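You operate a simulated robot arm through the tools that you are given. There is no shell and no other tool. Be economical: measure what you need, move in short steps, check, and stop when the job is done.

The job below is to be done with a simulated robot arm. You get a single attempt, and the scene is never put back.

TASK
Open up, play C3, D3, E3, F3, G3 and stand the orange block on the key that sticks.
Fine: one key at a time, in that order, no other keys.

Only the result counts: the job must be done as asked and must still hold three seconds after the hand-in. Knocking over, shifting, dropping, spilling or breaking anything else fails it.

THE ROBOT
A 7-joint arm with a two-finger parallel gripper, fixed in place. Base frame: the origin is at the foot of the arm, x ahead of it, y to its left, z up. Readings come in m, degrees, newtons and seconds.
With the tool pointing down near the work surface it reaches from about 0.34 to 0.76 m from the base axis. Its first joint turns from -115.0 to 115.0 degrees. Payload 3.91 kg.
The TCP is the grasp point between the finger pads, 0.03 m short of the fingertips. In the tool frame z runs along the fingers and y along their closing line. The gripper opens to 0.11 m. The fingers are 0.02 m wide and 0.01 m thick; the gripper's body (0.048 by 0.112 m) begins 0.055 m behind the TCP.
Orientation is that of the tool frame in the base frame, as a unit quaternion [x, y, z, w]. With the fingers straight down and closing along the base's y, the tool's x points along the base's -x, its y along +y and its z along -z.

THE INTERFACE
- The arm moves only by the tool send_rows. Its argument "rows" is a list of rows, each a list of 7 numbers: the shift along the tool's x, y, z in m, then the turn, a rotation vector about the tool's x, y, z in degrees, then the closure, from 0 (fully open) to 1 (shut). In form: [[x, y, z, wx, wy, wz, gripper], ...]. A call has 1 to 10 rows; each row is the pose to reach, as a shift and turn from the pose commanded when the call began, along the tool's axes at that moment. Each row takes 0.2 s and may step no farther than 0.05 m and 8.6 degrees from the row before; otherwise, or with a gripper value out of range, the whole call is refused. A pose out of reach is approached as far as the arm can. The call stops where the force on the tool passes 40 N (or 10 N more than at its start, if that is more) or the arm is blocked; 0.2 s more then pass. The fingers move at their own pace (about 0.108 m/s each) and stop on an object; they squeeze with about 37 N. The grip force told is the motor's: it shows also when the fingers shut on nothing. Time passes only in rows, and 0.2 s behind the last, so rows that repeat a pose let the fingers close. The reply holds the time, the measured pose of the TCP, the force on the tool along the base axes, the opening and the grip force, in the units named above and with some noise.
- Cameras (640 x 400 px; columns grow to the right, rows downward): "scene" is fixed at [0.051, 0.4988, 1.3208]; the picture's right is [-0.37, -0.93, 0.00], its down [-0.57, 0.23, -0.79] and it looks along [0.74, -0.29, -0.61] (base axes); focal length 312 px, centre (320, 200). "wrist" rides on the gripper at [-0.036, 0, -0.057] in the tool frame; the picture's right is [0.00, -1.00, 0.00], its down [0.97, 0.00, -0.24] and it looks along [0.24, 0.00, 0.97] (tool axes); focal length 218 px, centre (320, 200). There is no depth. A picture from a camera that has moved, and an enlarged one, comes with that camera's place and axes in the base frame and with its lens.
- camera(camera): a new picture of that camera. It takes no simulated time.
- slide_trunk(by): slides the trunk up (or, below 0, down) by that many m; the arm rides with it, the base frame stays. It gives what a move gives, with no picture.
- inspect(camera, box): a new picture of the part [left, top, right, bottom] of that camera's present view, enlarged. It takes no simulated time.
- close_job(): hands the job in; it is judged then, once.

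Work in short steps. Places have to be worked out from the pictures, the camera data and where the tool is seen: move nearer, look again, correct. Check each grasp and each placing, and mend what went wrong. You have 120 turns and 76 pictures in all, those below and enlarged ones among them. Open the gripper and draw the arm clear of the work before you hand the job in, unless the task says otherwise; then end with one line.

The tools are called after "Call:" as name(argument=value, ...) on one line, values as JSON. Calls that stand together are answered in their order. send_rows: Moves the arm, as the interface text tells. Its arguments: {"type":"object","properties":{"rows":{"type":"array","items":{"type":"array","items":{"type":"number"}}}},"required":["rows"]} The other tools are called the same way: slide_trunk (by) slides the trunk up or down; camera (camera) takes a picture; inspect (camera, box) takes an enlarged picture of a part of a camera's view; close_job () hands the job in.

At the start:

```text
t: 0.0
tcp_pos: [0.6523, 0.0041, 1.058]
ee_rot: [0.0, 1.0, 0.0, 0.0]
wrist_force: [0.4, 0.2, -0.1]
width: 0.11
grip_force: 0.0
trunk travel left (down, up): [-0.7, 0.29]
```

scene: 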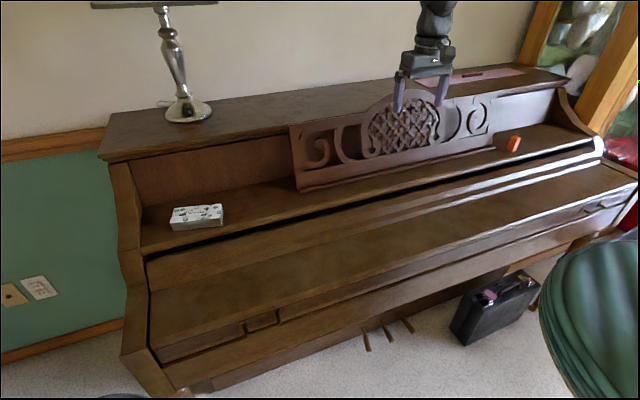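
wrist: 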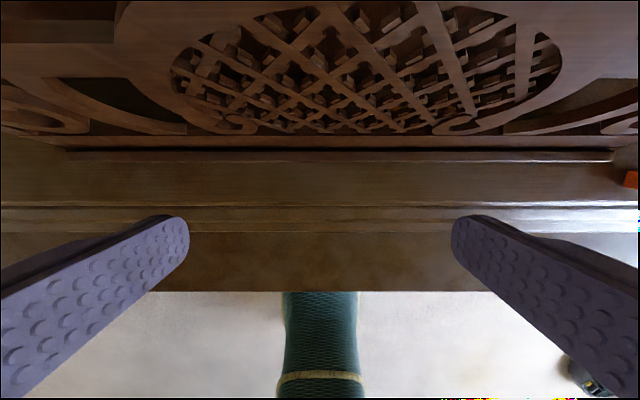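

The piano's keyboard lid seems closed, with an orange block on the shelf to the right. I'll look at the lid and the block more closely.

Call:
inspect(camera="scene", box=[120, 170, 380, 380])

Call:
inspect(camera="scene", box=[380, 80, 640, 260])

```text
1.90 times, centred on (250, 275) of scene
camera zoom: at [0.051, 0.4988, 1.3208], right [-0.37, -0.93, 0.0], down [-0.57, 0.23, -0.79], along [0.74, -0.29, -0.61], focal length 595 px, centre (453, 57)
```

zoom: 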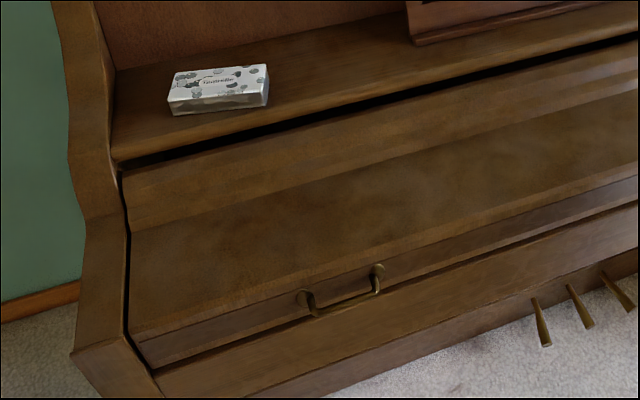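

```text
2.22 times, centred on (510, 170) of scene
camera zoom: at [0.051, 0.4988, 1.3208], right [-0.37, -0.93, 0.0], down [-0.57, 0.23, -0.79], along [0.74, -0.29, -0.61], focal length 694 px, centre (-102, 267)
```

zoom: 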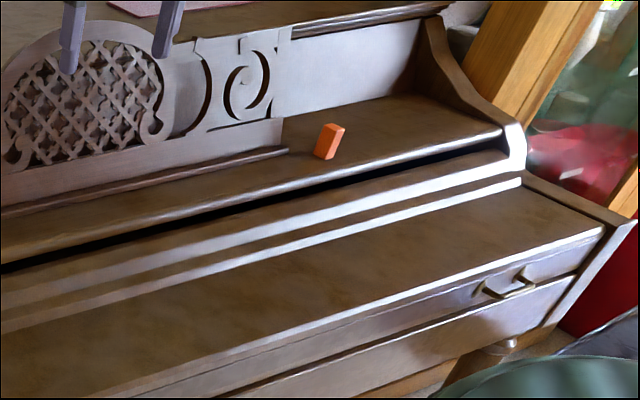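

From the two views the shelf lies at z≈0.84, its front edge at x≈0.60, and the block near (0.65,-0.40). The lid handles are near x≈0.41, y≈±0.49, z≈0.75. I'll move back and left to look at the left handle from above.

Call:
send_rows(rows=[[0.023, 0.04, 0.004, 0, 0, 0, 0], [0.046, 0.08, 0.008, 0, 0, 0, 0], [0.069, 0.12, 0.012, 0, 0, 0, 0], [0.092, 0.16, 0.016, 0, 0, 0, 0], [0.115, 0.2, 0.02, 0, 0, 0, 0], [0.138, 0.24, 0.024, 0, 0, 0, 0], [0.161, 0.28, 0.028, 0, 0, 0, 0], [0.184, 0.32, 0.032, 0, 0, 0, 0], [0.207, 0.36, 0.036, 0, 0, 0, 0], [0.225, 0.4, 0.04, 0, 0, 0, 0]])

Call:
camera(camera="wrist")

Call:
camera(camera="scene")

```text
t: 2.2
tcp_pos: [0.4267, 0.4059, 1.0133]
ee_rot: [0.001, 1.0, 0.0, 0.0]
wrist_force: [0.0, 0.4, -0.6]
width: 0.11
grip_force: 0.0
trunk travel left (down, up): [-0.7, 0.29]
```

```text
71 pictures are left
camera wrist: at [0.4617, 0.4061, 1.0705], right [0.0, -1.0, 0.0], down [-0.97, 0.0, 0.24], along [-0.24, 0.0, -0.97], focal length 218 px, centre (320, 200)
```

wrist: 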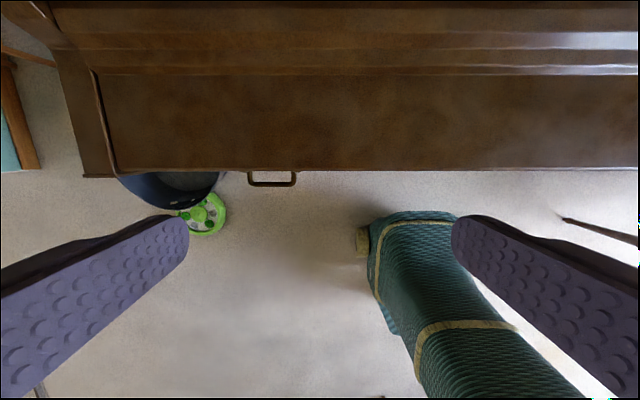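

```text
70 pictures are left
```

scene: 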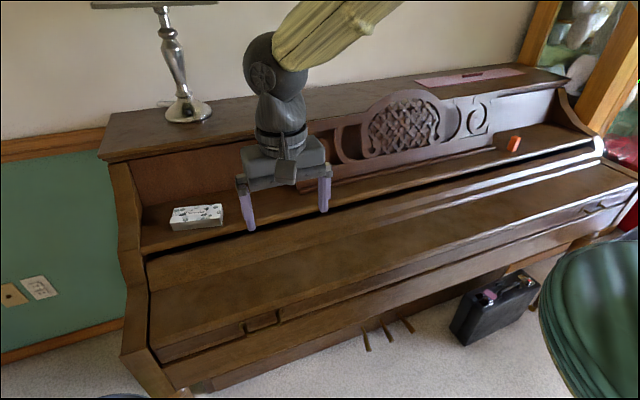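

The handle bar is near (0.41,0.48,0.73), just ahead of a front face at x≈0.427. I'll enlarge it to see the gap behind the bar.

Call:
inspect(camera="wrist", box=[220, 150, 320, 212])

Call:
inspect(camera="scene", box=[220, 290, 300, 340])

```text
6.40 times, centred on (270, 181) of wrist
camera zoom: at [0.4617, 0.4061, 1.0705], right [0.0, -1.0, 0.0], down [-0.97, 0.0, 0.24], along [-0.24, 0.0, -0.97], focal length 1397 px, centre (640, 322)
```

zoom: 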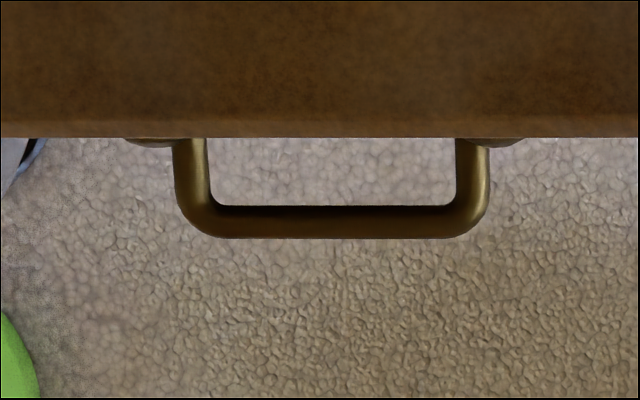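

```text
8.00 times, centred on (260, 315) of scene
camera zoom: at [0.051, 0.4988, 1.3208], right [-0.37, -0.93, 0.0], down [-0.57, 0.23, -0.79], along [0.74, -0.29, -0.61], focal length 2498 px, centre (800, -720)
```

zoom: 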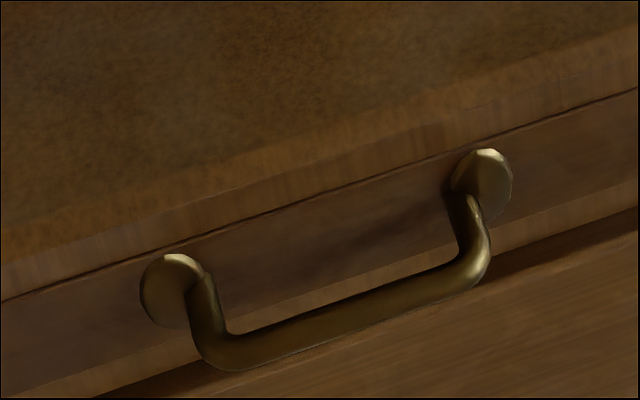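

The bar is about 8 mm thick at (0.405,0.48,0.74), with roughly a 17 mm gap behind it, so I'll grip it from the front with the fingers level, one above and one below. First I turn the gripper about its axis.

Call:
send_rows(rows=[[0.01, 0, 0, 0, 0, 8.6, 0], [0.02, 0, 0, 0, 0, 17.2, 0], [0.03, 0.01, 0, 0, 0, 25.8, 0], [0.04, 0.02, 0, 0, 0, 34.4, 0], [0.05, 0.03, 0, 0, 0, 43, 0], [0.06, 0.04, 0, 0, 0, 51.6, 0], [0.07, 0.05, 0, 0, 0, 60.2, 0], [0.08, 0.06, 0, 0, 0, 68.8, 0], [0.09, 0.07, 0, 0, 0, 77.4, 0], [0.09, 0.074, 0, 0, 0, 86, 0]])

```text
t: 4.4
tcp_pos: [0.3383, 0.4777, 1.0189]
ee_rot: [0.684, 0.73, 0.0, 0.0]
wrist_force: [0.9, 0.9, 0.4]
width: 0.11
grip_force: 0.1
trunk travel left (down, up): [-0.7, 0.29]
```

The yaw worked. Now I finish the last 4° of it, and then pitch the tool up toward horizontal.

Call:
send_rows(rows=[[0, 0, 0, 0, 0, 4, 0]])

Call:
send_rows(rows=[[0, 0, 0, -8.5, 0, 0, 0], [0, 0, 0, -17, 0, 0, 0], [0, 0, 0, -25.5, 0, 0, 0], [0, 0, 0, -34, 0, 0, 0], [0, 0, 0, -42.5, 0, 0, 0], [0, 0, 0, -51, 0, 0, 0], [0, 0, 0, -59.5, 0, 0, 0], [0, 0, 0, -68, 0, 0, 0], [0, 0, 0, -75, 0, 0, 0]])

Call:
camera(camera="scene")

```text
t: 4.8
tcp_pos: [0.338, 0.4782, 1.0185]
ee_rot: [0.708, 0.706, -0.001, 0.0]
wrist_force: [-0.7, 0.0, -0.4]
width: 0.11
grip_force: 0.1
trunk travel left (down, up): [-0.7, 0.29]
```

```text
t: 6.8
tcp_pos: [0.4452, 0.4971, 1.0234]
ee_rot: [0.582, 0.543, 0.42, 0.436]
wrist_force: [-0.6, 0.5, 0.1]
width: 0.11
grip_force: 0.0
out of reach, approached as far as the arm can: row 6, 7, 8, 9
trunk travel left (down, up): [-0.7, 0.29]
```

```text
67 pictures are left
```

scene: 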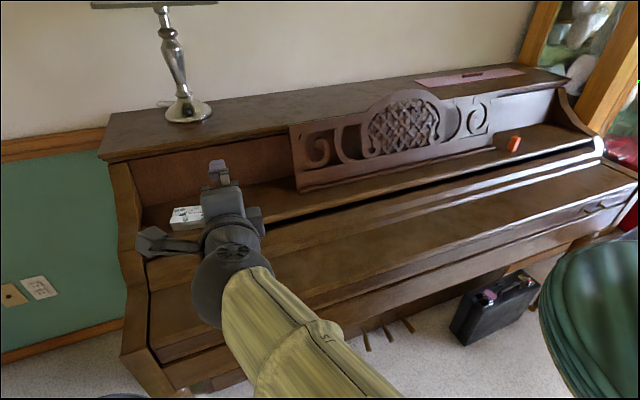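

Horizontal is out of reach this close to the base, so I'll use a slanted approach of about 40° below level and partly close the fingers, then check how it sits.

Call:
send_rows(rows=[[0, 0, 0, 8.5, 0, 0, 0.3], [0, 0, 0, 17, 0, 0, 0.5], [0, 0, 0, 25, 0, 0, 0.7], [0, 0, 0, 25, 0, 0, 0.75]])

```text
t: 7.8
tcp_pos: [0.4144, 0.5161, 1.0166]
ee_rot: [0.641, 0.641, 0.299, 0.298]
wrist_force: [0.0, -0.4, 0.0]
width: 0.0272
grip_force: 0.0
trunk travel left (down, up): [-0.7, 0.29]
```

The tool now slants 40° below level. I'll move down in front of the handle, to about (0.34,0.48,0.80).

Call:
send_rows(rows=[[-0.006, -0.036, 0.014, 0, 0, 0, 0.75], [-0.012, -0.071, 0.028, 0, 0, 0, 0.75], [-0.018, -0.107, 0.042, 0, 0, 0, 0.75], [-0.024, -0.142, 0.055, 0, 0, 0, 0.75], [-0.03, -0.178, 0.069, 0, 0, 0, 0.75], [-0.036, -0.2137, 0.083, 0, 0, 0, 0.75]])

Call:
camera(camera="wrist")

Call:
camera(camera="scene")

```text
t: 9.2
tcp_pos: [0.3717, 0.4664, 0.8014]
ee_rot: [0.664, 0.618, 0.293, 0.302]
wrist_force: [-0.4, 0.4, 0.2]
width: 0.0273
grip_force: 0.1
trunk travel left (down, up): [-0.7, 0.29]
```

```text
66 pictures are left
camera wrist: at [0.3253, 0.4332, 0.8385], right [-0.65, 0.05, -0.76], down [-0.12, 0.98, 0.17], along [0.75, 0.2, -0.62], focal length 218 px, centre (320, 200)
```

wrist: 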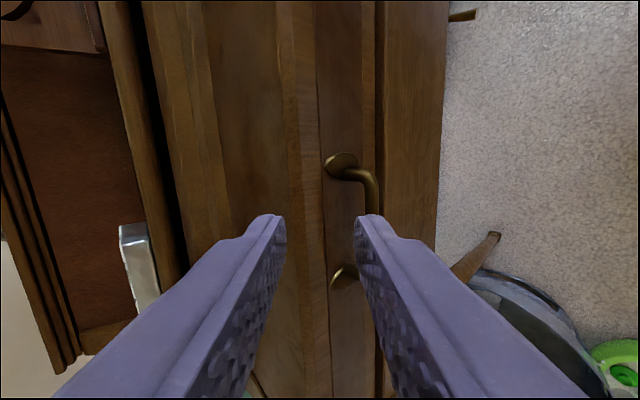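

```text
65 pictures are left
```

scene: 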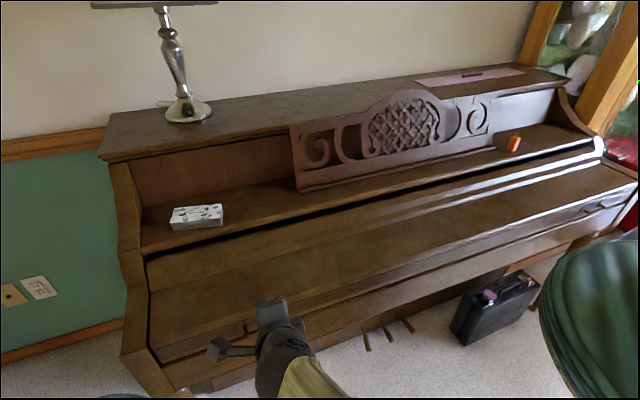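

The bar computes to about (0.403,0.48,0.731) and the opening is 27 mm. I'll shift down so the bar is centred between the fingers and narrow the opening a little, then look before going in.

Call:
send_rows(rows=[[0.006, -0.017, 0.0, 0, 0, 0, 0.8], [0.012, -0.034, 0.0, 0, 0, 0, 0.8], [0.012, -0.034, 0.01, 0, 0, 0, 0.8]])

Call:
camera(camera="wrist")

```text
t: 10.0
tcp_pos: [0.3499, 0.4791, 0.7711]
ee_rot: [0.661, 0.622, 0.293, 0.3]
wrist_force: [-0.1, 0.4, -0.2]
width: 0.022
grip_force: 0.1
trunk travel left (down, up): [-0.7, 0.29]
```

```text
64 pictures are left
camera wrist: at [0.305, 0.4462, 0.8068], right [-0.65, 0.04, -0.76], down [-0.13, 0.98, 0.17], along [0.75, 0.21, -0.63], focal length 218 px, centre (320, 200)
```

wrist: 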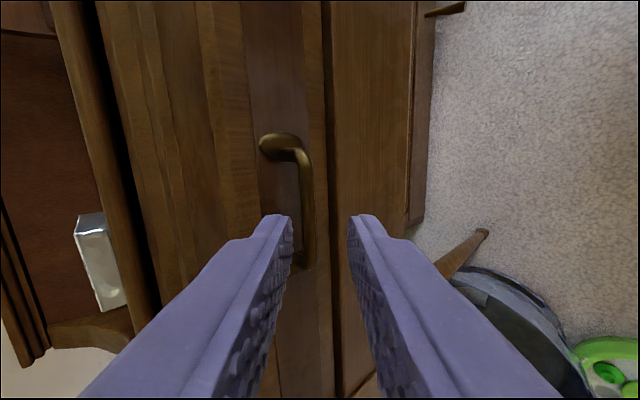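

The bar sits about 5 mm toward the upper finger from centre. I correct that and advance 44 mm so that the bar lies between the fingertips.

Call:
send_rows(rows=[[0.0, 0.005, 0.01, 0, 0, 0, 0.8], [0.0, 0.005, 0.022, 0, 0, 0, 0.8], [0.0, 0.005, 0.034, 0, 0, 0, 0.8], [0.0, 0.005, 0.042, 0, 0, 0, 0.8]])

Call:
camera(camera="wrist")

```text
t: 11.0
tcp_pos: [0.362, 0.4913, 0.7434]
ee_rot: [0.64, 0.641, 0.299, 0.3]
wrist_force: [-0.2, -0.6, -0.1]
width: 0.022
grip_force: 0.1
trunk travel left (down, up): [-0.7, 0.29]
```

```text
63 pictures are left
camera wrist: at [0.3177, 0.4557, 0.7802], right [-0.64, 0.0, -0.77], down [-0.19, 0.97, 0.15], along [0.74, 0.24, -0.62], focal length 218 px, centre (320, 200)
```

wrist: 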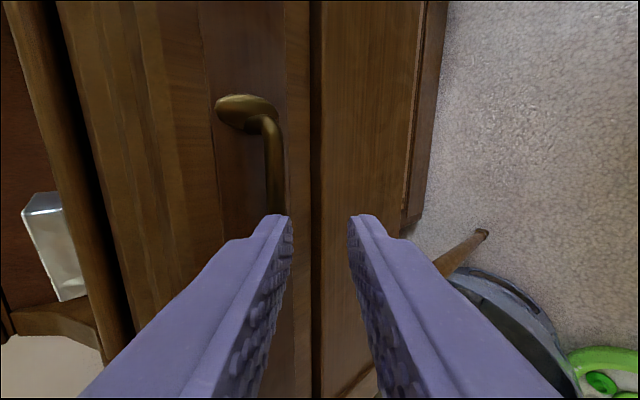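

The commanded pose had drifted from the reached one; now they agree at (0.362,0.491,0.743). The bar is 19 mm up along the closing line, so I back off, shift, and look again.

Call:
send_rows(rows=[[0.0, 0.0, -0.015, 0, 0, 0, 0.8], [-0.008, 0.019, -0.015, 0, 0, 0, 0.8], [-0.008, 0.019, -0.005, 0, 0, 0, 0.8]])

Call:
camera(camera="wrist")

```text
t: 11.8
tcp_pos: [0.3688, 0.4834, 0.7624]
ee_rot: [0.641, 0.641, 0.299, 0.298]
wrist_force: [0.1, -0.2, 0.1]
width: 0.022
grip_force: 0.0
trunk travel left (down, up): [-0.7, 0.29]
```

```text
62 pictures are left
camera wrist: at [0.3247, 0.4489, 0.7995], right [-0.64, 0.0, -0.77], down [-0.18, 0.97, 0.16], along [0.74, 0.24, -0.62], focal length 218 px, centre (320, 200)
```

wrist: 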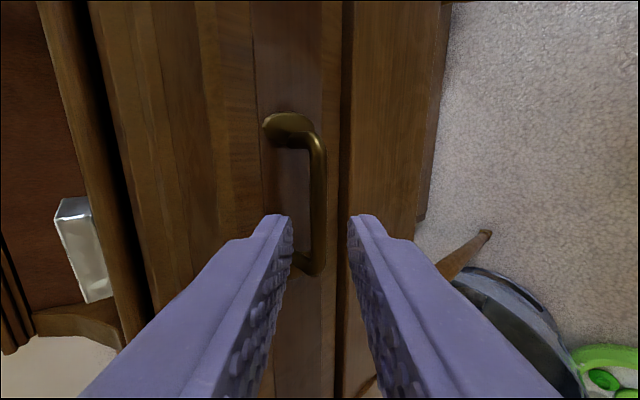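

The bar is now centred in view. I advance 20 mm and close.

Call:
send_rows(rows=[[0, 0, 0.01, 0, 0, 0, 0.8], [0, 0, 0.02, 0, 0, 0, 0.8]])

Call:
camera(camera="wrist")

```text
t: 12.4
tcp_pos: [0.3873, 0.4845, 0.7498]
ee_rot: [0.641, 0.641, 0.299, 0.299]
wrist_force: [-0.3, 0.4, 0.3]
width: 0.0219
grip_force: 0.1
trunk travel left (down, up): [-0.7, 0.29]
```

```text
61 pictures are left
camera wrist: at [0.3412, 0.4485, 0.786], right [-0.64, 0.0, -0.77], down [-0.18, 0.97, 0.15], along [0.74, 0.24, -0.62], focal length 218 px, centre (320, 200)
```

wrist: 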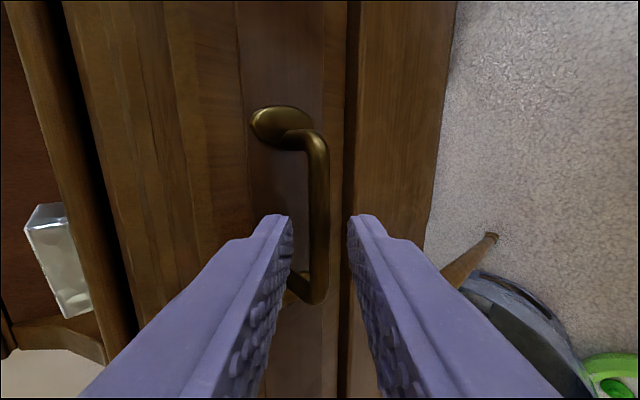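

Bar between the fingertips with no contact force. I close on it.

Call:
send_rows(rows=[[0, 0, 0.002, 0, 0, 0, 1], [0, 0, 0.002, 0, 0, 0, 1]])

```text
t: 13.0
tcp_pos: [0.3856, 0.4848, 0.749]
ee_rot: [0.64, 0.641, 0.299, 0.3]
wrist_force: [-12.2, -1.2, 13.9]
width: 0.0083
grip_force: 44.8
trunk travel left (down, up): [-0.7, 0.29]
```

Grip on the bar is confirmed (8.3 mm). I test the mechanism with a small 10 mm lift.

Call:
send_rows(rows=[[0, 0.0038, -0.0032, 0, 0, 0, 1], [0, 0.0077, -0.0064, 0, 0, 0, 1]])

```text
t: 13.6
tcp_pos: [0.3903, 0.4829, 0.7523]
ee_rot: [0.641, 0.641, 0.297, 0.298]
wrist_force: [13.8, 10.6, -21.8]
width: 0.0082
grip_force: 44.6
trunk travel left (down, up): [-0.7, 0.29]
```

The lift is resisted (−22 N) with only a little motion. I now try pushing straight back instead, returning the height.

Call:
send_rows(rows=[[0, -0.0035, 0.011, 0, 0, 0, 1], [0, 0.0035, 0.0166, 0, 0, 0, 1]])

```text
t: 14.2
tcp_pos: [0.3961, 0.4851, 0.756]
ee_rot: [0.638, 0.642, 0.302, 0.3]
wrist_force: [-21.6, -12.5, 25.0]
width: 0.0082
grip_force: 45.7
trunk travel left (down, up): [-0.7, 0.29]
stopped in row 2: the force on the tool passed its limit (the readings are from after the stop); the commanded pose is now the measured one
```

The bar followed a line about 35° above horizontal, so the lid slides up and back. I loosen the grip to a cage and push along that line.

Call:
send_rows(rows=[[0, 0.0, 0.0, 0, 0, 0, 0.9], [0, 0.0095, 0.0028, 0, 0, 0, 0.9], [0, 0.019, 0.0056, 0, 0, 0, 0.9], [0, 0.0285, 0.0084, 0, 0, 0, 0.9]])

```text
t: 15.2
tcp_pos: [0.4228, 0.4876, 0.7692]
ee_rot: [0.639, 0.642, 0.302, 0.299]
wrist_force: [0.0, -0.2, -1.0]
width: 0.0116
grip_force: 0.3
trunk travel left (down, up): [-0.7, 0.29]
```

Moved 30 mm with almost no force; I check that the lid follows.

Call:
camera(camera="scene")

Call:
camera(camera="wrist")

```text
60 pictures are left
```

scene: 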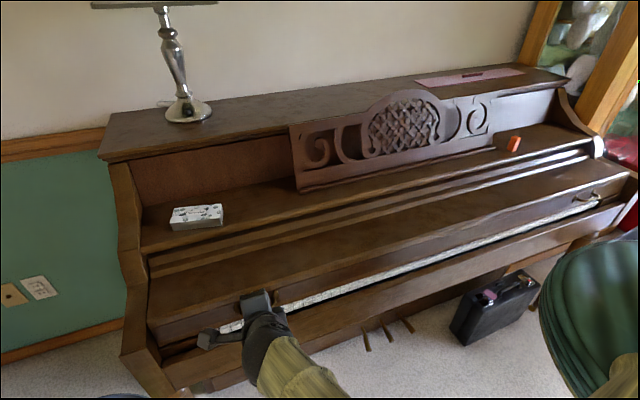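

```text
59 pictures are left
camera wrist: at [0.3785, 0.4515, 0.8051], right [-0.64, 0.0, -0.77], down [-0.19, 0.97, 0.16], along [0.74, 0.25, -0.62], focal length 218 px, centre (320, 200)
```

wrist: 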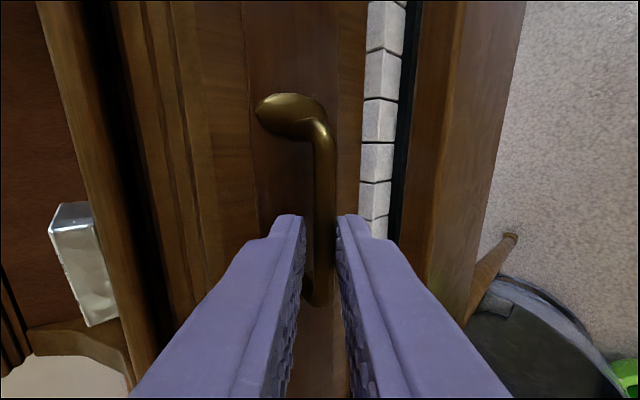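

The lid slides back and the keys appear. I continue along the same slope.

Call:
send_rows(rows=[[0, 0.0094, 0.0035, 0, 0, 0, 0.9], [0, 0.0187, 0.007, 0, 0, 0, 0.9], [0, 0.028, 0.0105, 0, 0, 0, 0.9], [0, 0.0374, 0.014, 0, 0, 0, 0.9]])

Call:
camera(camera="wrist")

```text
t: 16.2
tcp_pos: [0.4591, 0.4871, 0.7896]
ee_rot: [0.639, 0.641, 0.302, 0.298]
wrist_force: [2.4, 0.2, 1.4]
width: 0.012
grip_force: 0.8
trunk travel left (down, up): [-0.7, 0.29]
```

```text
58 pictures are left
camera wrist: at [0.4141, 0.45, 0.8255], right [-0.64, 0.0, -0.77], down [-0.19, 0.97, 0.16], along [0.74, 0.25, -0.62], focal length 218 px, centre (320, 200)
```

wrist: 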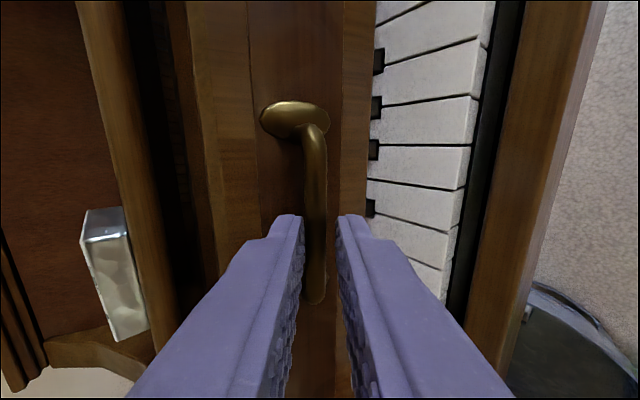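

Working well with low force. I continue another 40 mm, slightly flatter.

Call:
send_rows(rows=[[0, 0.0094, 0.0035, 0, 0, 0, 0.9], [0, 0.0187, 0.007, 0, 0, 0, 0.9], [0, 0.028, 0.0105, 0, 0, 0, 0.9], [0, 0.0374, 0.014, 0, 0, 0, 0.9]])

Call:
camera(camera="wrist")

```text
t: 17.2
tcp_pos: [0.4901, 0.487, 0.8086]
ee_rot: [0.639, 0.642, 0.301, 0.299]
wrist_force: [-0.5, -0.1, 0.9]
width: 0.011
grip_force: 0.0
trunk travel left (down, up): [-0.7, 0.29]
```

```text
57 pictures are left
camera wrist: at [0.4459, 0.4503, 0.8448], right [-0.64, 0.0, -0.77], down [-0.19, 0.97, 0.16], along [0.74, 0.25, -0.62], focal length 218 px, centre (320, 200)
```

wrist: 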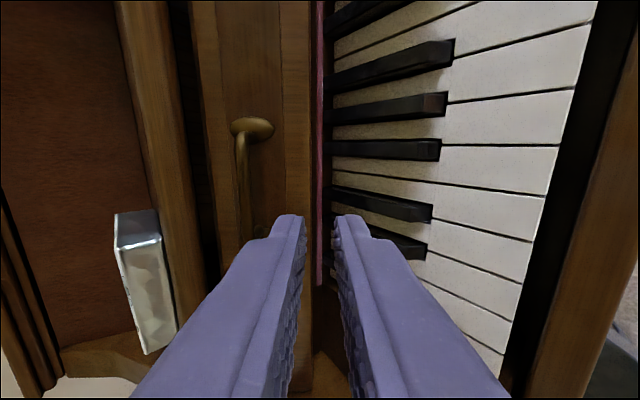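

The lid has gone on ahead out of the cage. I check how far it is open in the scene view.

Call:
camera(camera="scene")

Call:
inspect(camera="scene", box=[140, 180, 400, 360])

```text
56 pictures are left
```

scene: 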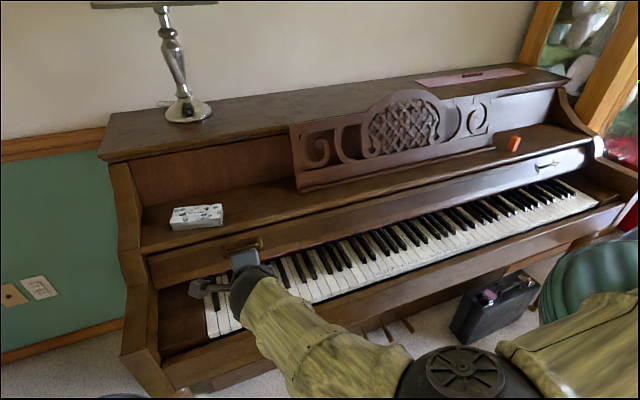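

```text
2.22 times, centred on (270, 270) of scene
camera zoom: at [0.051, 0.4988, 1.3208], right [-0.37, -0.93, 0.0], down [-0.57, 0.23, -0.79], along [0.74, -0.29, -0.61], focal length 694 px, centre (431, 44)
```

zoom: 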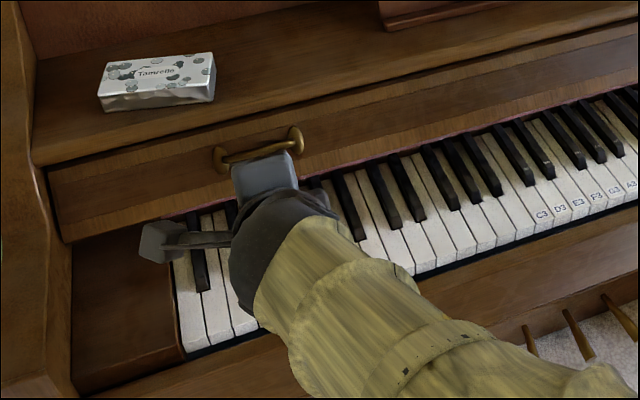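

The lid is open and the keys carry labels (C3…). I draw back along the tool axis, then look over the keyboard.

Call:
send_rows(rows=[[0, 0, -0.03, 0, 0, 0, 0.9], [0, 0.02, -0.06, 0, 0, 0, 0.9], [0, 0.05, -0.09, 0, 0, 0, 0.9], [0, 0.08, -0.12, 0, 0, 0, 0.9], [0, 0.11, -0.15, 0, 0, 0, 1]])

Call:
inspect(camera="scene", box=[140, 180, 400, 360])

```text
t: 18.4
tcp_pos: [0.443, 0.4829, 0.9859]
ee_rot: [0.639, 0.641, 0.302, 0.299]
wrist_force: [-0.1, -0.4, -0.1]
width: 0.0
grip_force: 36.8
trunk travel left (down, up): [-0.7, 0.29]
```

```text
2.22 times, centred on (270, 270) of scene
camera zoom: at [0.051, 0.4988, 1.3208], right [-0.37, -0.93, 0.0], down [-0.57, 0.23, -0.79], along [0.74, -0.29, -0.61], focal length 694 px, centre (431, 44)
```

zoom: 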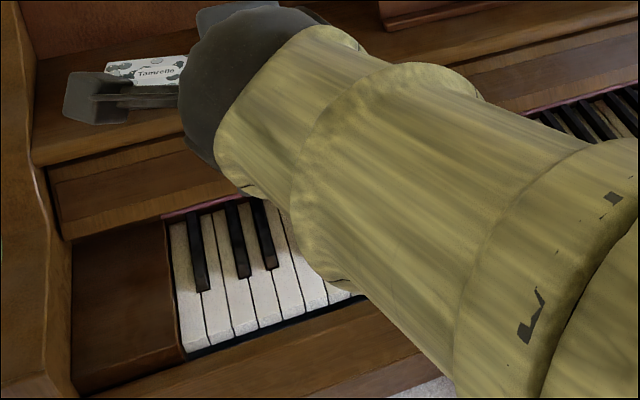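

The lid stays open on its own. Now I turn the tool back to pointing straight down.

Call:
send_rows(rows=[[0, 0, 0, 8.5, 0, 0, 1], [0, 0, 0, 17, 0, 0, 1], [0, 0, 0, 25.5, 0, 0, 1], [0, 0, 0, 34, 0, 0, 1], [0, 0, 0, 42.5, 0, 0, 1], [0, 0, 0, 50, 0, 0, 1]])

Call:
send_rows(rows=[[-0.03, 0, 0, 0, 0, -8.5, 1], [-0.06, 0, 0, 0, 0, -17, 1], [-0.09, 0, 0, 0, 0, -25.5, 1], [-0.12, 0, 0, 0, 0, -34, 1], [-0.15, 0, 0, 0, 0, -42.5, 1], [-0.18, 0, 0, 0, 0, -51, 1], [-0.21, 0, 0, 0, 0, -59.5, 1], [-0.24, 0, 0, 0, 0, -68, 1], [-0.27, 0, 0, 0, 0, -76.5, 1], [-0.29, 0, 0, 0, 0, -85, 1]])

Call:
camera(camera="wrist")

Call:
camera(camera="scene")

```text
t: 19.8
tcp_pos: [0.447, 0.4849, 0.9878]
ee_rot: [0.706, 0.709, 0.002, 0.0]
wrist_force: [0.5, -0.1, 0.6]
width: 0.0
grip_force: 37.6
trunk travel left (down, up): [-0.7, 0.29]
```

```text
t: 22.0
tcp_pos: [0.4473, 0.1952, 0.9854]
ee_rot: [0.04, 0.999, 0.001, 0.002]
wrist_force: [0.3, 0.8, 0.2]
width: 0.0
grip_force: 37.1
trunk travel left (down, up): [-0.7, 0.29]
```

```text
53 pictures are left
camera wrist: at [0.4823, 0.1926, 1.0422], right [-0.08, -1.0, 0.0], down [-0.97, 0.08, 0.24], along [-0.24, 0.02, -0.97], focal length 218 px, centre (320, 200)
```

wrist: 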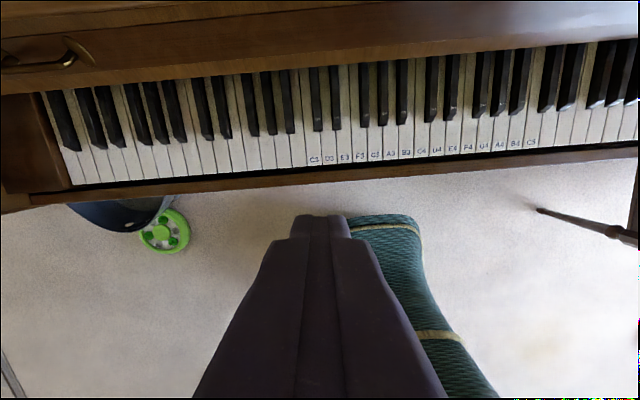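

```text
52 pictures are left
```

scene: 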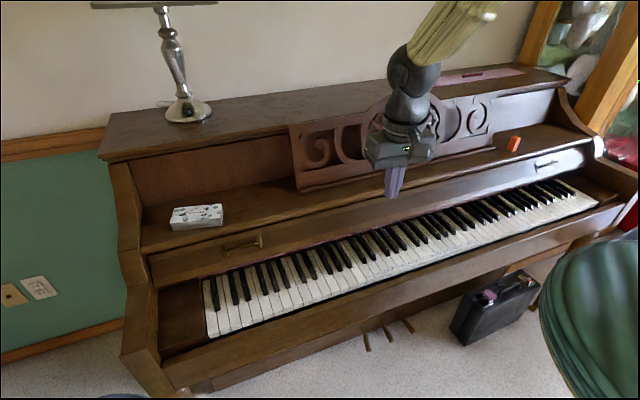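

Keys C3–C5 are labelled. I straighten the yaw, come lower and take a closer look.

Call:
send_rows(rows=[[0.005, 0.0, 0.03, 0, 0, -4.7, 1], [0.01, 0.0, 0.06, 0, 0, -4.7, 1], [0.01, 0.0, 0.085, 0, 0, -4.7, 1]])

Call:
inspect(camera="wrist", box=[240, 80, 480, 230])

```text
t: 22.8
tcp_pos: [0.4386, 0.1939, 0.9011]
ee_rot: [0.0, 1.0, 0.001, 0.001]
wrist_force: [0.0, -0.3, -0.1]
width: 0.0
grip_force: 37.2
trunk travel left (down, up): [-0.7, 0.29]
```

```text
2.67 times, centred on (360, 155) of wrist
camera zoom: at [0.4738, 0.1952, 0.9584], right [0.0, -1.0, 0.0], down [-0.97, 0.0, 0.24], along [-0.24, 0.0, -0.97], focal length 582 px, centre (213, 320)
```

zoom: 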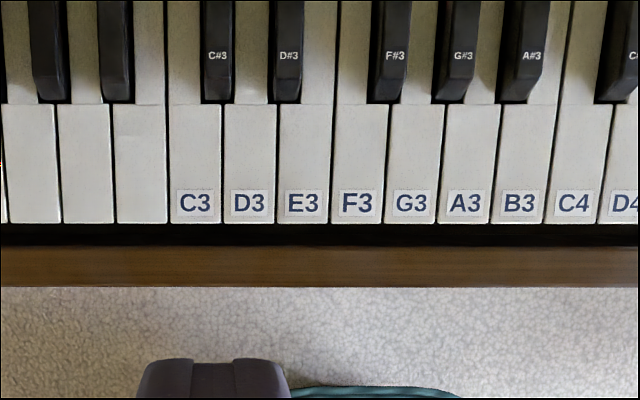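

Key tops come out at z≈0.700, label row at x≈0.465 and pitch 23.5 mm, so C3 is at y≈0.203, D3 0.1795, E3 0.156, F3 0.1325 and G3 0.109. To press with a single 10 mm finger, I open to 60 mm, roll 20° so that the left finger is lowest, and hover above C3.

Call:
send_rows(rows=[[-0.01, -0.005, 0.03, 7, 0, 0, 0.455], [-0.02, -0.01, 0.06, 14, 0, 0, 0.455], [-0.0314, -0.015, 0.09, 20, 0, 0, 0.455], [-0.0314, -0.015, 0.115, 20, 0, 0, 0.455], [-0.0314, -0.015, 0.13, 20, 0, 0, 0.455]])

Call:
camera(camera="wrist")

Call:
camera(camera="scene")

```text
t: 24.0
tcp_pos: [0.4705, 0.1782, 0.771]
ee_rot: [0.001, 0.985, -0.172, 0.002]
wrist_force: [0.4, -0.1, 0.2]
width: 0.0603
grip_force: 0.1
trunk travel left (down, up): [-0.7, 0.29]
```

```text
50 pictures are left
camera wrist: at [0.506, 0.198, 0.8247], right [0.0, -0.94, 0.34], down [-0.97, 0.08, 0.22], along [-0.24, -0.33, -0.91], focal length 218 px, centre (320, 200)
```

wrist: 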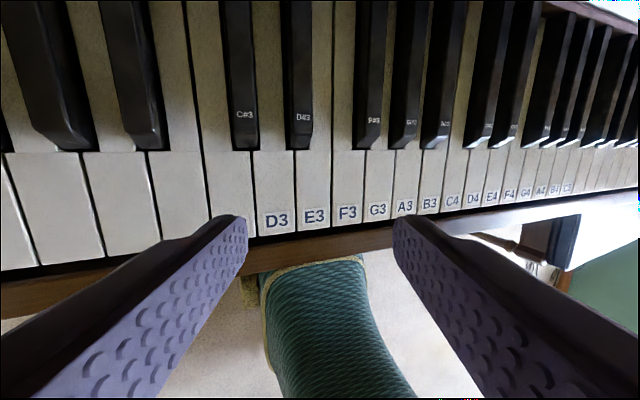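

```text
49 pictures are left
```

scene: 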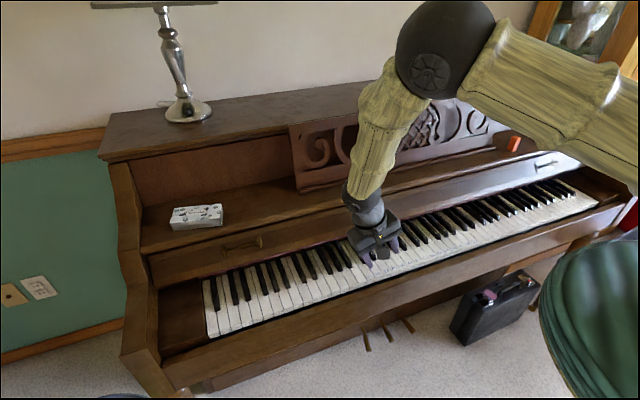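

The left finger covers the C3 label in the wrist view. I check its alignment from the scene camera.

Call:
inspect(camera="scene", box=[325, 225, 425, 285])

```text
6.40 times, centred on (375, 255) of scene
camera zoom: at [0.051, 0.4988, 1.3208], right [-0.37, -0.93, 0.0], down [-0.57, 0.23, -0.79], along [0.74, -0.29, -0.61], focal length 1998 px, centre (-32, -152)
```

zoom: 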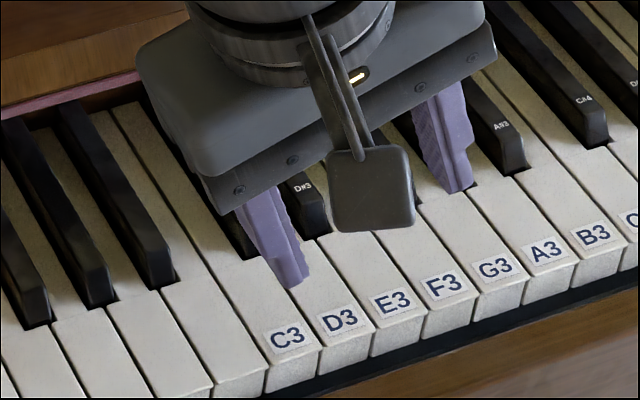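

Aligned on C3's centre. I shift 2 mm left and press down in steps to about 12 mm below the key top, watching the force.

Call:
send_rows(rows=[[0, 0.007, 0.0134, 0, 0, 0, 0.455], [0, 0.0104, 0.0228, 0, 0, 0, 0.455], [0, 0.0121, 0.0275, 0, 0, 0, 0.455], [0, 0.0135, 0.0313, 0, 0, 0, 0.455], [0, 0.0149, 0.035, 0, 0, 0, 0.455], [0, 0.0159, 0.0378, 0, 0, 0, 0.455]])

Call:
inspect(camera="scene", box=[325, 225, 425, 285])

```text
t: 25.4
tcp_pos: [0.4701, 0.1829, 0.7315]
ee_rot: [0.001, 0.985, -0.173, 0.001]
wrist_force: [-4.9, -0.2, 10.6]
width: 0.0585
grip_force: 0.0
trunk travel left (down, up): [-0.7, 0.29]
```

```text
6.40 times, centred on (375, 255) of scene
camera zoom: at [0.051, 0.4988, 1.3208], right [-0.37, -0.93, 0.0], down [-0.57, 0.23, -0.79], along [0.74, -0.29, -0.61], focal length 1998 px, centre (-32, -152)
```

zoom: 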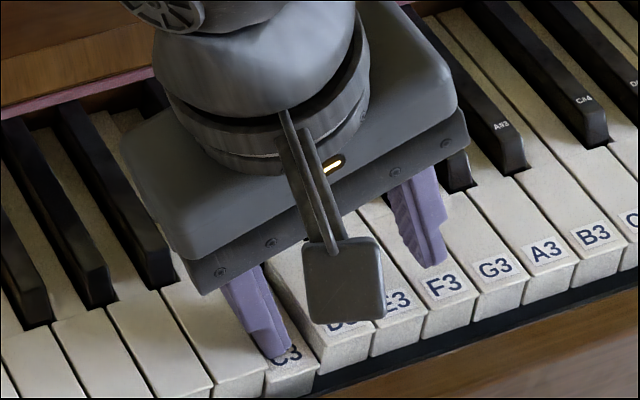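

C3 is fully down alone. I lift and check that it comes back.

Call:
send_rows(rows=[[0, -0.0041, -0.0113, 0, 0, 0, 0.455], [0, -0.014, -0.0385, 0, 0, 0, 0.455]])

Call:
inspect(camera="scene", box=[325, 225, 425, 285])

```text
t: 26.0
tcp_pos: [0.4705, 0.1826, 0.7731]
ee_rot: [0.001, 0.985, -0.173, 0.002]
wrist_force: [-0.5, 0.1, 0.4]
width: 0.0599
grip_force: 0.1
trunk travel left (down, up): [-0.7, 0.29]
```

```text
6.40 times, centred on (375, 255) of scene
camera zoom: at [0.051, 0.4988, 1.3208], right [-0.37, -0.93, 0.0], down [-0.57, 0.23, -0.79], along [0.74, -0.29, -0.61], focal length 1998 px, centre (-32, -152)
```

zoom: 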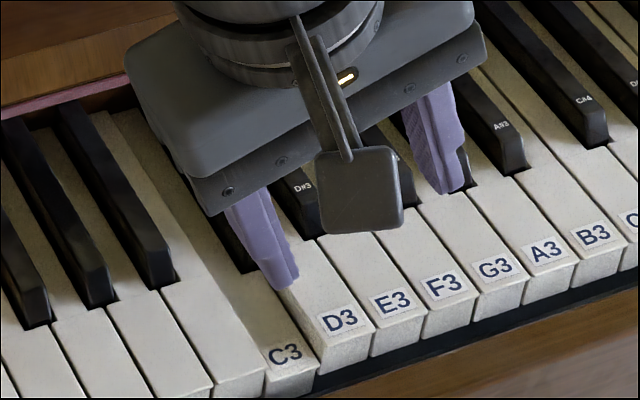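

C3 has stayed down after release, so it looks like the sticking key; I'll still play the rest. Next D3, one key pitch to the right.

Call:
send_rows(rows=[[0, -0.024, 0.0087, 0, 0, 0, 0.455], [0, -0.0189, 0.0228, 0, 0, 0, 0.455], [0, -0.0155, 0.0322, 0, 0, 0, 0.455], [0, -0.0137, 0.0369, 0, 0, 0, 0.455], [0, -0.0124, 0.0407, 0, 0, 0, 0.455], [0, -0.011, 0.0444, 0, 0, 0, 0.455], [0, -0.01, 0.0472, 0, 0, 0, 0.455]])

Call:
inspect(camera="scene", box=[325, 225, 425, 285])

```text
t: 27.6
tcp_pos: [0.4711, 0.159, 0.7324]
ee_rot: [0.0, 0.985, -0.172, 0.003]
wrist_force: [0.0, 2.7, 10.8]
width: 0.0586
grip_force: 0.0
trunk travel left (down, up): [-0.7, 0.29]
```

```text
6.40 times, centred on (375, 255) of scene
camera zoom: at [0.051, 0.4988, 1.3208], right [-0.37, -0.93, 0.0], down [-0.57, 0.23, -0.79], along [0.74, -0.29, -0.61], focal length 1998 px, centre (-32, -152)
```

zoom: 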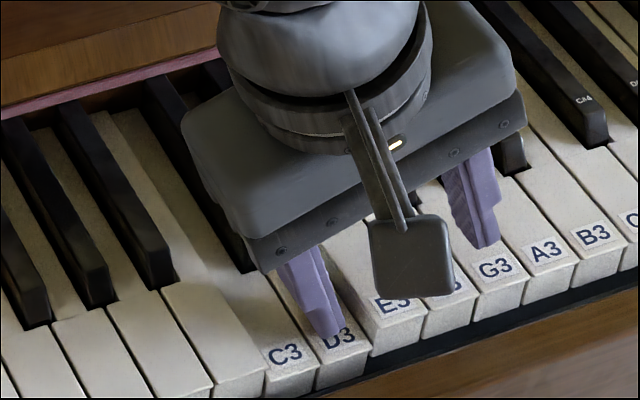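

D3 went down alone. I lift and check it.

Call:
send_rows(rows=[[0, -0.0041, -0.0113, 0, 0, 0, 0.455], [0, -0.014, -0.0385, 0, 0, 0, 0.455]])

Call:
inspect(camera="scene", box=[325, 225, 425, 285])

```text
t: 28.2
tcp_pos: [0.4694, 0.1582, 0.772]
ee_rot: [0.0, 0.985, -0.174, 0.001]
wrist_force: [0.3, -0.4, 0.4]
width: 0.0599
grip_force: 0.0
trunk travel left (down, up): [-0.7, 0.29]
```

```text
6.40 times, centred on (375, 255) of scene
camera zoom: at [0.051, 0.4988, 1.3208], right [-0.37, -0.93, 0.0], down [-0.57, 0.23, -0.79], along [0.74, -0.29, -0.61], focal length 1998 px, centre (-32, -152)
```

zoom: 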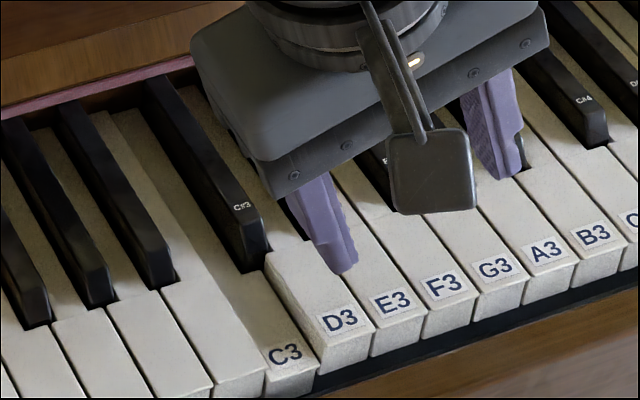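

D3 came back and C3 is still down: C3 sticks. Next E3.

Call:
send_rows(rows=[[0, -0.0221, 0.008, 0, 0, 0, 0.455], [0, -0.017, 0.0221, 0, 0, 0, 0.455], [0, -0.0136, 0.0315, 0, 0, 0, 0.455], [0, -0.0118, 0.0362, 0, 0, 0, 0.455], [0, -0.0105, 0.04, 0, 0, 0, 0.455], [0, -0.0091, 0.0437, 0, 0, 0, 0.455], [0, -0.0081, 0.0465, 0, 0, 0, 0.455]])

Call:
inspect(camera="scene", box=[325, 225, 425, 285])

Call:
send_rows(rows=[[0, -0.0041, -0.0113, 0, 0, 0, 0.455], [0, -0.014, -0.0385, 0, 0, 0, 0.455]])

```text
t: 29.8
tcp_pos: [0.4715, 0.135, 0.7331]
ee_rot: [0.001, 0.985, -0.173, 0.003]
wrist_force: [1.0, 0.4, 3.8]
width: 0.0593
grip_force: 0.2
trunk travel left (down, up): [-0.7, 0.29]
```

```text
6.40 times, centred on (375, 255) of scene
camera zoom: at [0.051, 0.4988, 1.3208], right [-0.37, -0.93, 0.0], down [-0.57, 0.23, -0.79], along [0.74, -0.29, -0.61], focal length 1998 px, centre (-32, -152)
```

zoom: 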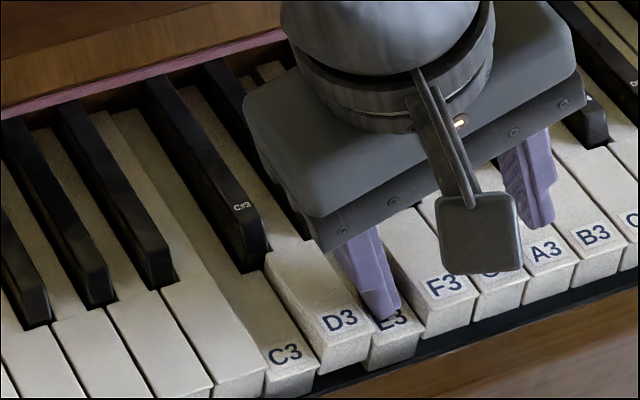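

```text
t: 30.4
tcp_pos: [0.4698, 0.1329, 0.7736]
ee_rot: [0.0, 0.985, -0.174, 0.001]
wrist_force: [-0.6, 0.1, 1.1]
width: 0.0602
grip_force: 0.1
trunk travel left (down, up): [-0.7, 0.29]
```

E3 went down alone and was released. Next F3, 2–3 mm deeper to keep the dip full.

Call:
send_rows(rows=[[0, -0.0211, 0.0077, 0, 0, 0, 0.455], [0, -0.016, 0.0218, 0, 0, 0, 0.455], [0, -0.0125, 0.0312, 0, 0, 0, 0.455], [0, -0.0108, 0.0359, 0, 0, 0, 0.455], [0, -0.0091, 0.0406, 0, 0, 0, 0.455], [0, -0.0074, 0.0453, 0, 0, 0, 0.455], [0, -0.0061, 0.0491, 0, 0, 0, 0.455]])

Call:
inspect(camera="scene", box=[325, 225, 425, 285])

Call:
send_rows(rows=[[0, -0.0041, -0.0113, 0, 0, 0, 0.455], [0, -0.015, -0.0414, 0, 0, 0, 0.455]])

```text
t: 32.0
tcp_pos: [0.471, 0.1133, 0.7307]
ee_rot: [0.001, 0.985, -0.172, 0.003]
wrist_force: [-1.6, 4.0, 22.9]
width: 0.0578
grip_force: 0.1
trunk travel left (down, up): [-0.7, 0.29]
```

```text
6.40 times, centred on (375, 255) of scene
camera zoom: at [0.051, 0.4988, 1.3208], right [-0.37, -0.93, 0.0], down [-0.57, 0.23, -0.79], along [0.74, -0.29, -0.61], focal length 1998 px, centre (-32, -152)
```

zoom: 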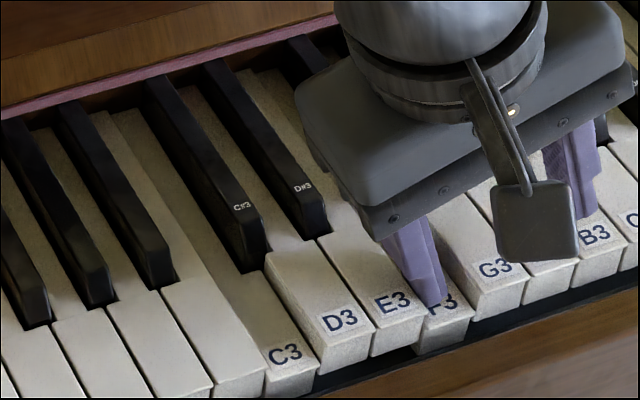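

```text
t: 32.6
tcp_pos: [0.4691, 0.1102, 0.7707]
ee_rot: [0.0, 0.985, -0.173, 0.001]
wrist_force: [1.0, -0.3, 0.3]
width: 0.0598
grip_force: 0.1
trunk travel left (down, up): [-0.7, 0.29]
```

F3 bottomed alone, E3 is back up. Last one: G3.

Call:
send_rows(rows=[[0, -0.0226, 0.0082, 0, 0, 0, 0.455], [0, -0.0175, 0.0223, 0, 0, 0, 0.455], [0, -0.0141, 0.0317, 0, 0, 0, 0.455], [0, -0.0123, 0.0364, 0, 0, 0, 0.455], [0, -0.0106, 0.0411, 0, 0, 0, 0.455], [0, -0.0086, 0.0467, 0, 0, 0, 0.455], [0, -0.0086, 0.0467, 0, 0, 0, 0.455]])

Call:
inspect(camera="scene", box=[325, 225, 425, 285])

Call:
send_rows(rows=[[0, -0.0041, -0.0113, 0, 0, 0, 0.455], [0, -0.0171, -0.047, 0, 0, 0, 0.455], [0, -0.034, -0.094, 0, 0, 0, 0.455], [0, -0.051, -0.141, 0, 0, 0, 0.455]])

Call:
inspect(camera="scene", box=[325, 225, 425, 285])

```text
t: 34.2
tcp_pos: [0.4715, 0.0878, 0.7323]
ee_rot: [-0.001, 0.985, -0.173, 0.002]
wrist_force: [-0.8, 1.8, 7.7]
width: 0.0593
grip_force: 0.1
trunk travel left (down, up): [-0.7, 0.29]
```

```text
6.40 times, centred on (375, 255) of scene
camera zoom: at [0.051, 0.4988, 1.3208], right [-0.37, -0.93, 0.0], down [-0.57, 0.23, -0.79], along [0.74, -0.29, -0.61], focal length 1998 px, centre (-32, -152)
```

zoom: 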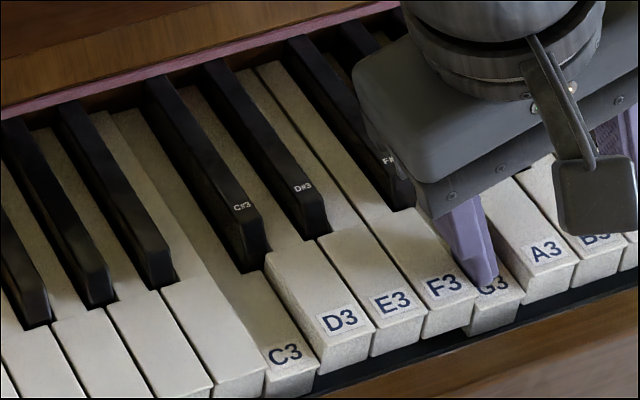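

```text
t: 35.2
tcp_pos: [0.4677, 0.0879, 0.8807]
ee_rot: [0.0, 0.985, -0.173, 0.002]
wrist_force: [-0.1, 0.0, -0.4]
width: 0.0599
grip_force: 0.0
trunk travel left (down, up): [-0.7, 0.29]
```

```text
6.40 times, centred on (375, 255) of scene
camera zoom: at [0.051, 0.4988, 1.3208], right [-0.37, -0.93, 0.0], down [-0.57, 0.23, -0.79], along [0.74, -0.29, -0.61], focal length 1998 px, centre (-32, -152)
```

zoom: 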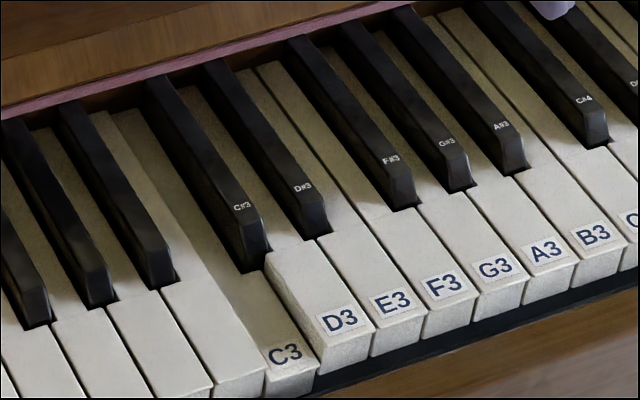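

All others are back up and only C3 is down. I level the tool again and rise, then travel right to view the orange block.

Call:
send_rows(rows=[[0, -0.0115, -0.0315, -7, 0, 0, 0.3], [0, -0.023, -0.063, -14, 0, 0, 0.2], [0, -0.034, -0.094, -20, 0, 0, 0]])

Call:
send_rows(rows=[[-0.01, -0.045, 0, 0, 0, 0, 0], [-0.02, -0.09, 0, 0, 0, 0, 0], [-0.03, -0.135, 0, 0, 0, 0, 0], [-0.04, -0.18, 0, 0, 0, 0, 0], [-0.05, -0.225, 0, 0, 0, 0, 0], [-0.06, -0.27, 0, 0, 0, 0, 0], [-0.07, -0.315, 0, 0, 0, 0, 0], [-0.08, -0.36, 0, 0, 0, 0, 0], [-0.09, -0.405, 0, 0, 0, 0, 0], [-0.1, -0.44, 0, 0, 0, 0, 0]])

Call:
camera(camera="wrist")

Call:
inspect(camera="scene", box=[460, 100, 620, 200])

```text
t: 36.0
tcp_pos: [0.4691, 0.09, 0.9807]
ee_rot: [-0.002, 1.0, 0.002, 0.002]
wrist_force: [0.1, 0.1, -0.1]
width: 0.1101
grip_force: 0.0
trunk travel left (down, up): [-0.7, 0.29]
```

```text
t: 38.2
tcp_pos: [0.5705, -0.3547, 0.9814]
ee_rot: [0.0, 1.0, 0.0, 0.001]
wrist_force: [-0.2, -0.4, -0.8]
width: 0.1099
grip_force: 0.1
trunk travel left (down, up): [-0.7, 0.29]
```

```text
39 pictures are left
camera wrist: at [0.6065, -0.3536, 1.0386], right [0.0, -1.0, 0.0], down [-0.97, 0.0, 0.24], along [-0.24, 0.0, -0.97], focal length 218 px, centre (320, 200)
```

wrist: 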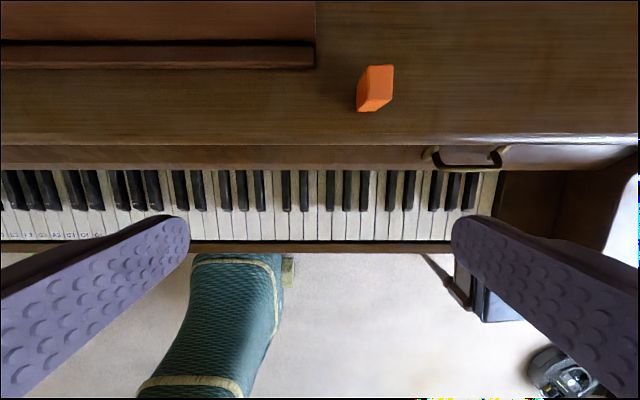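

```text
4.00 times, centred on (540, 150) of scene
camera zoom: at [0.051, 0.4988, 1.3208], right [-0.37, -0.93, 0.0], down [-0.57, 0.23, -0.79], along [0.74, -0.29, -0.61], focal length 1249 px, centre (-560, 400)
```

zoom: 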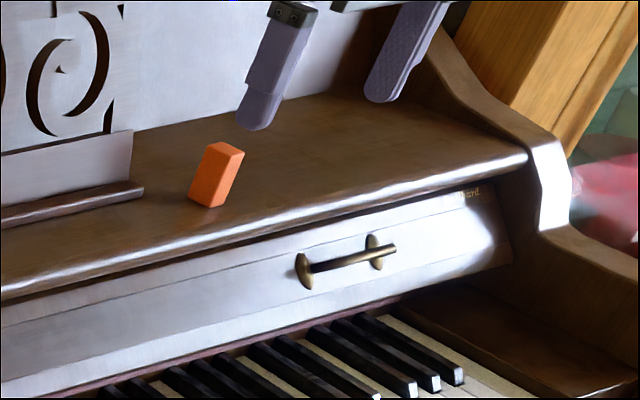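

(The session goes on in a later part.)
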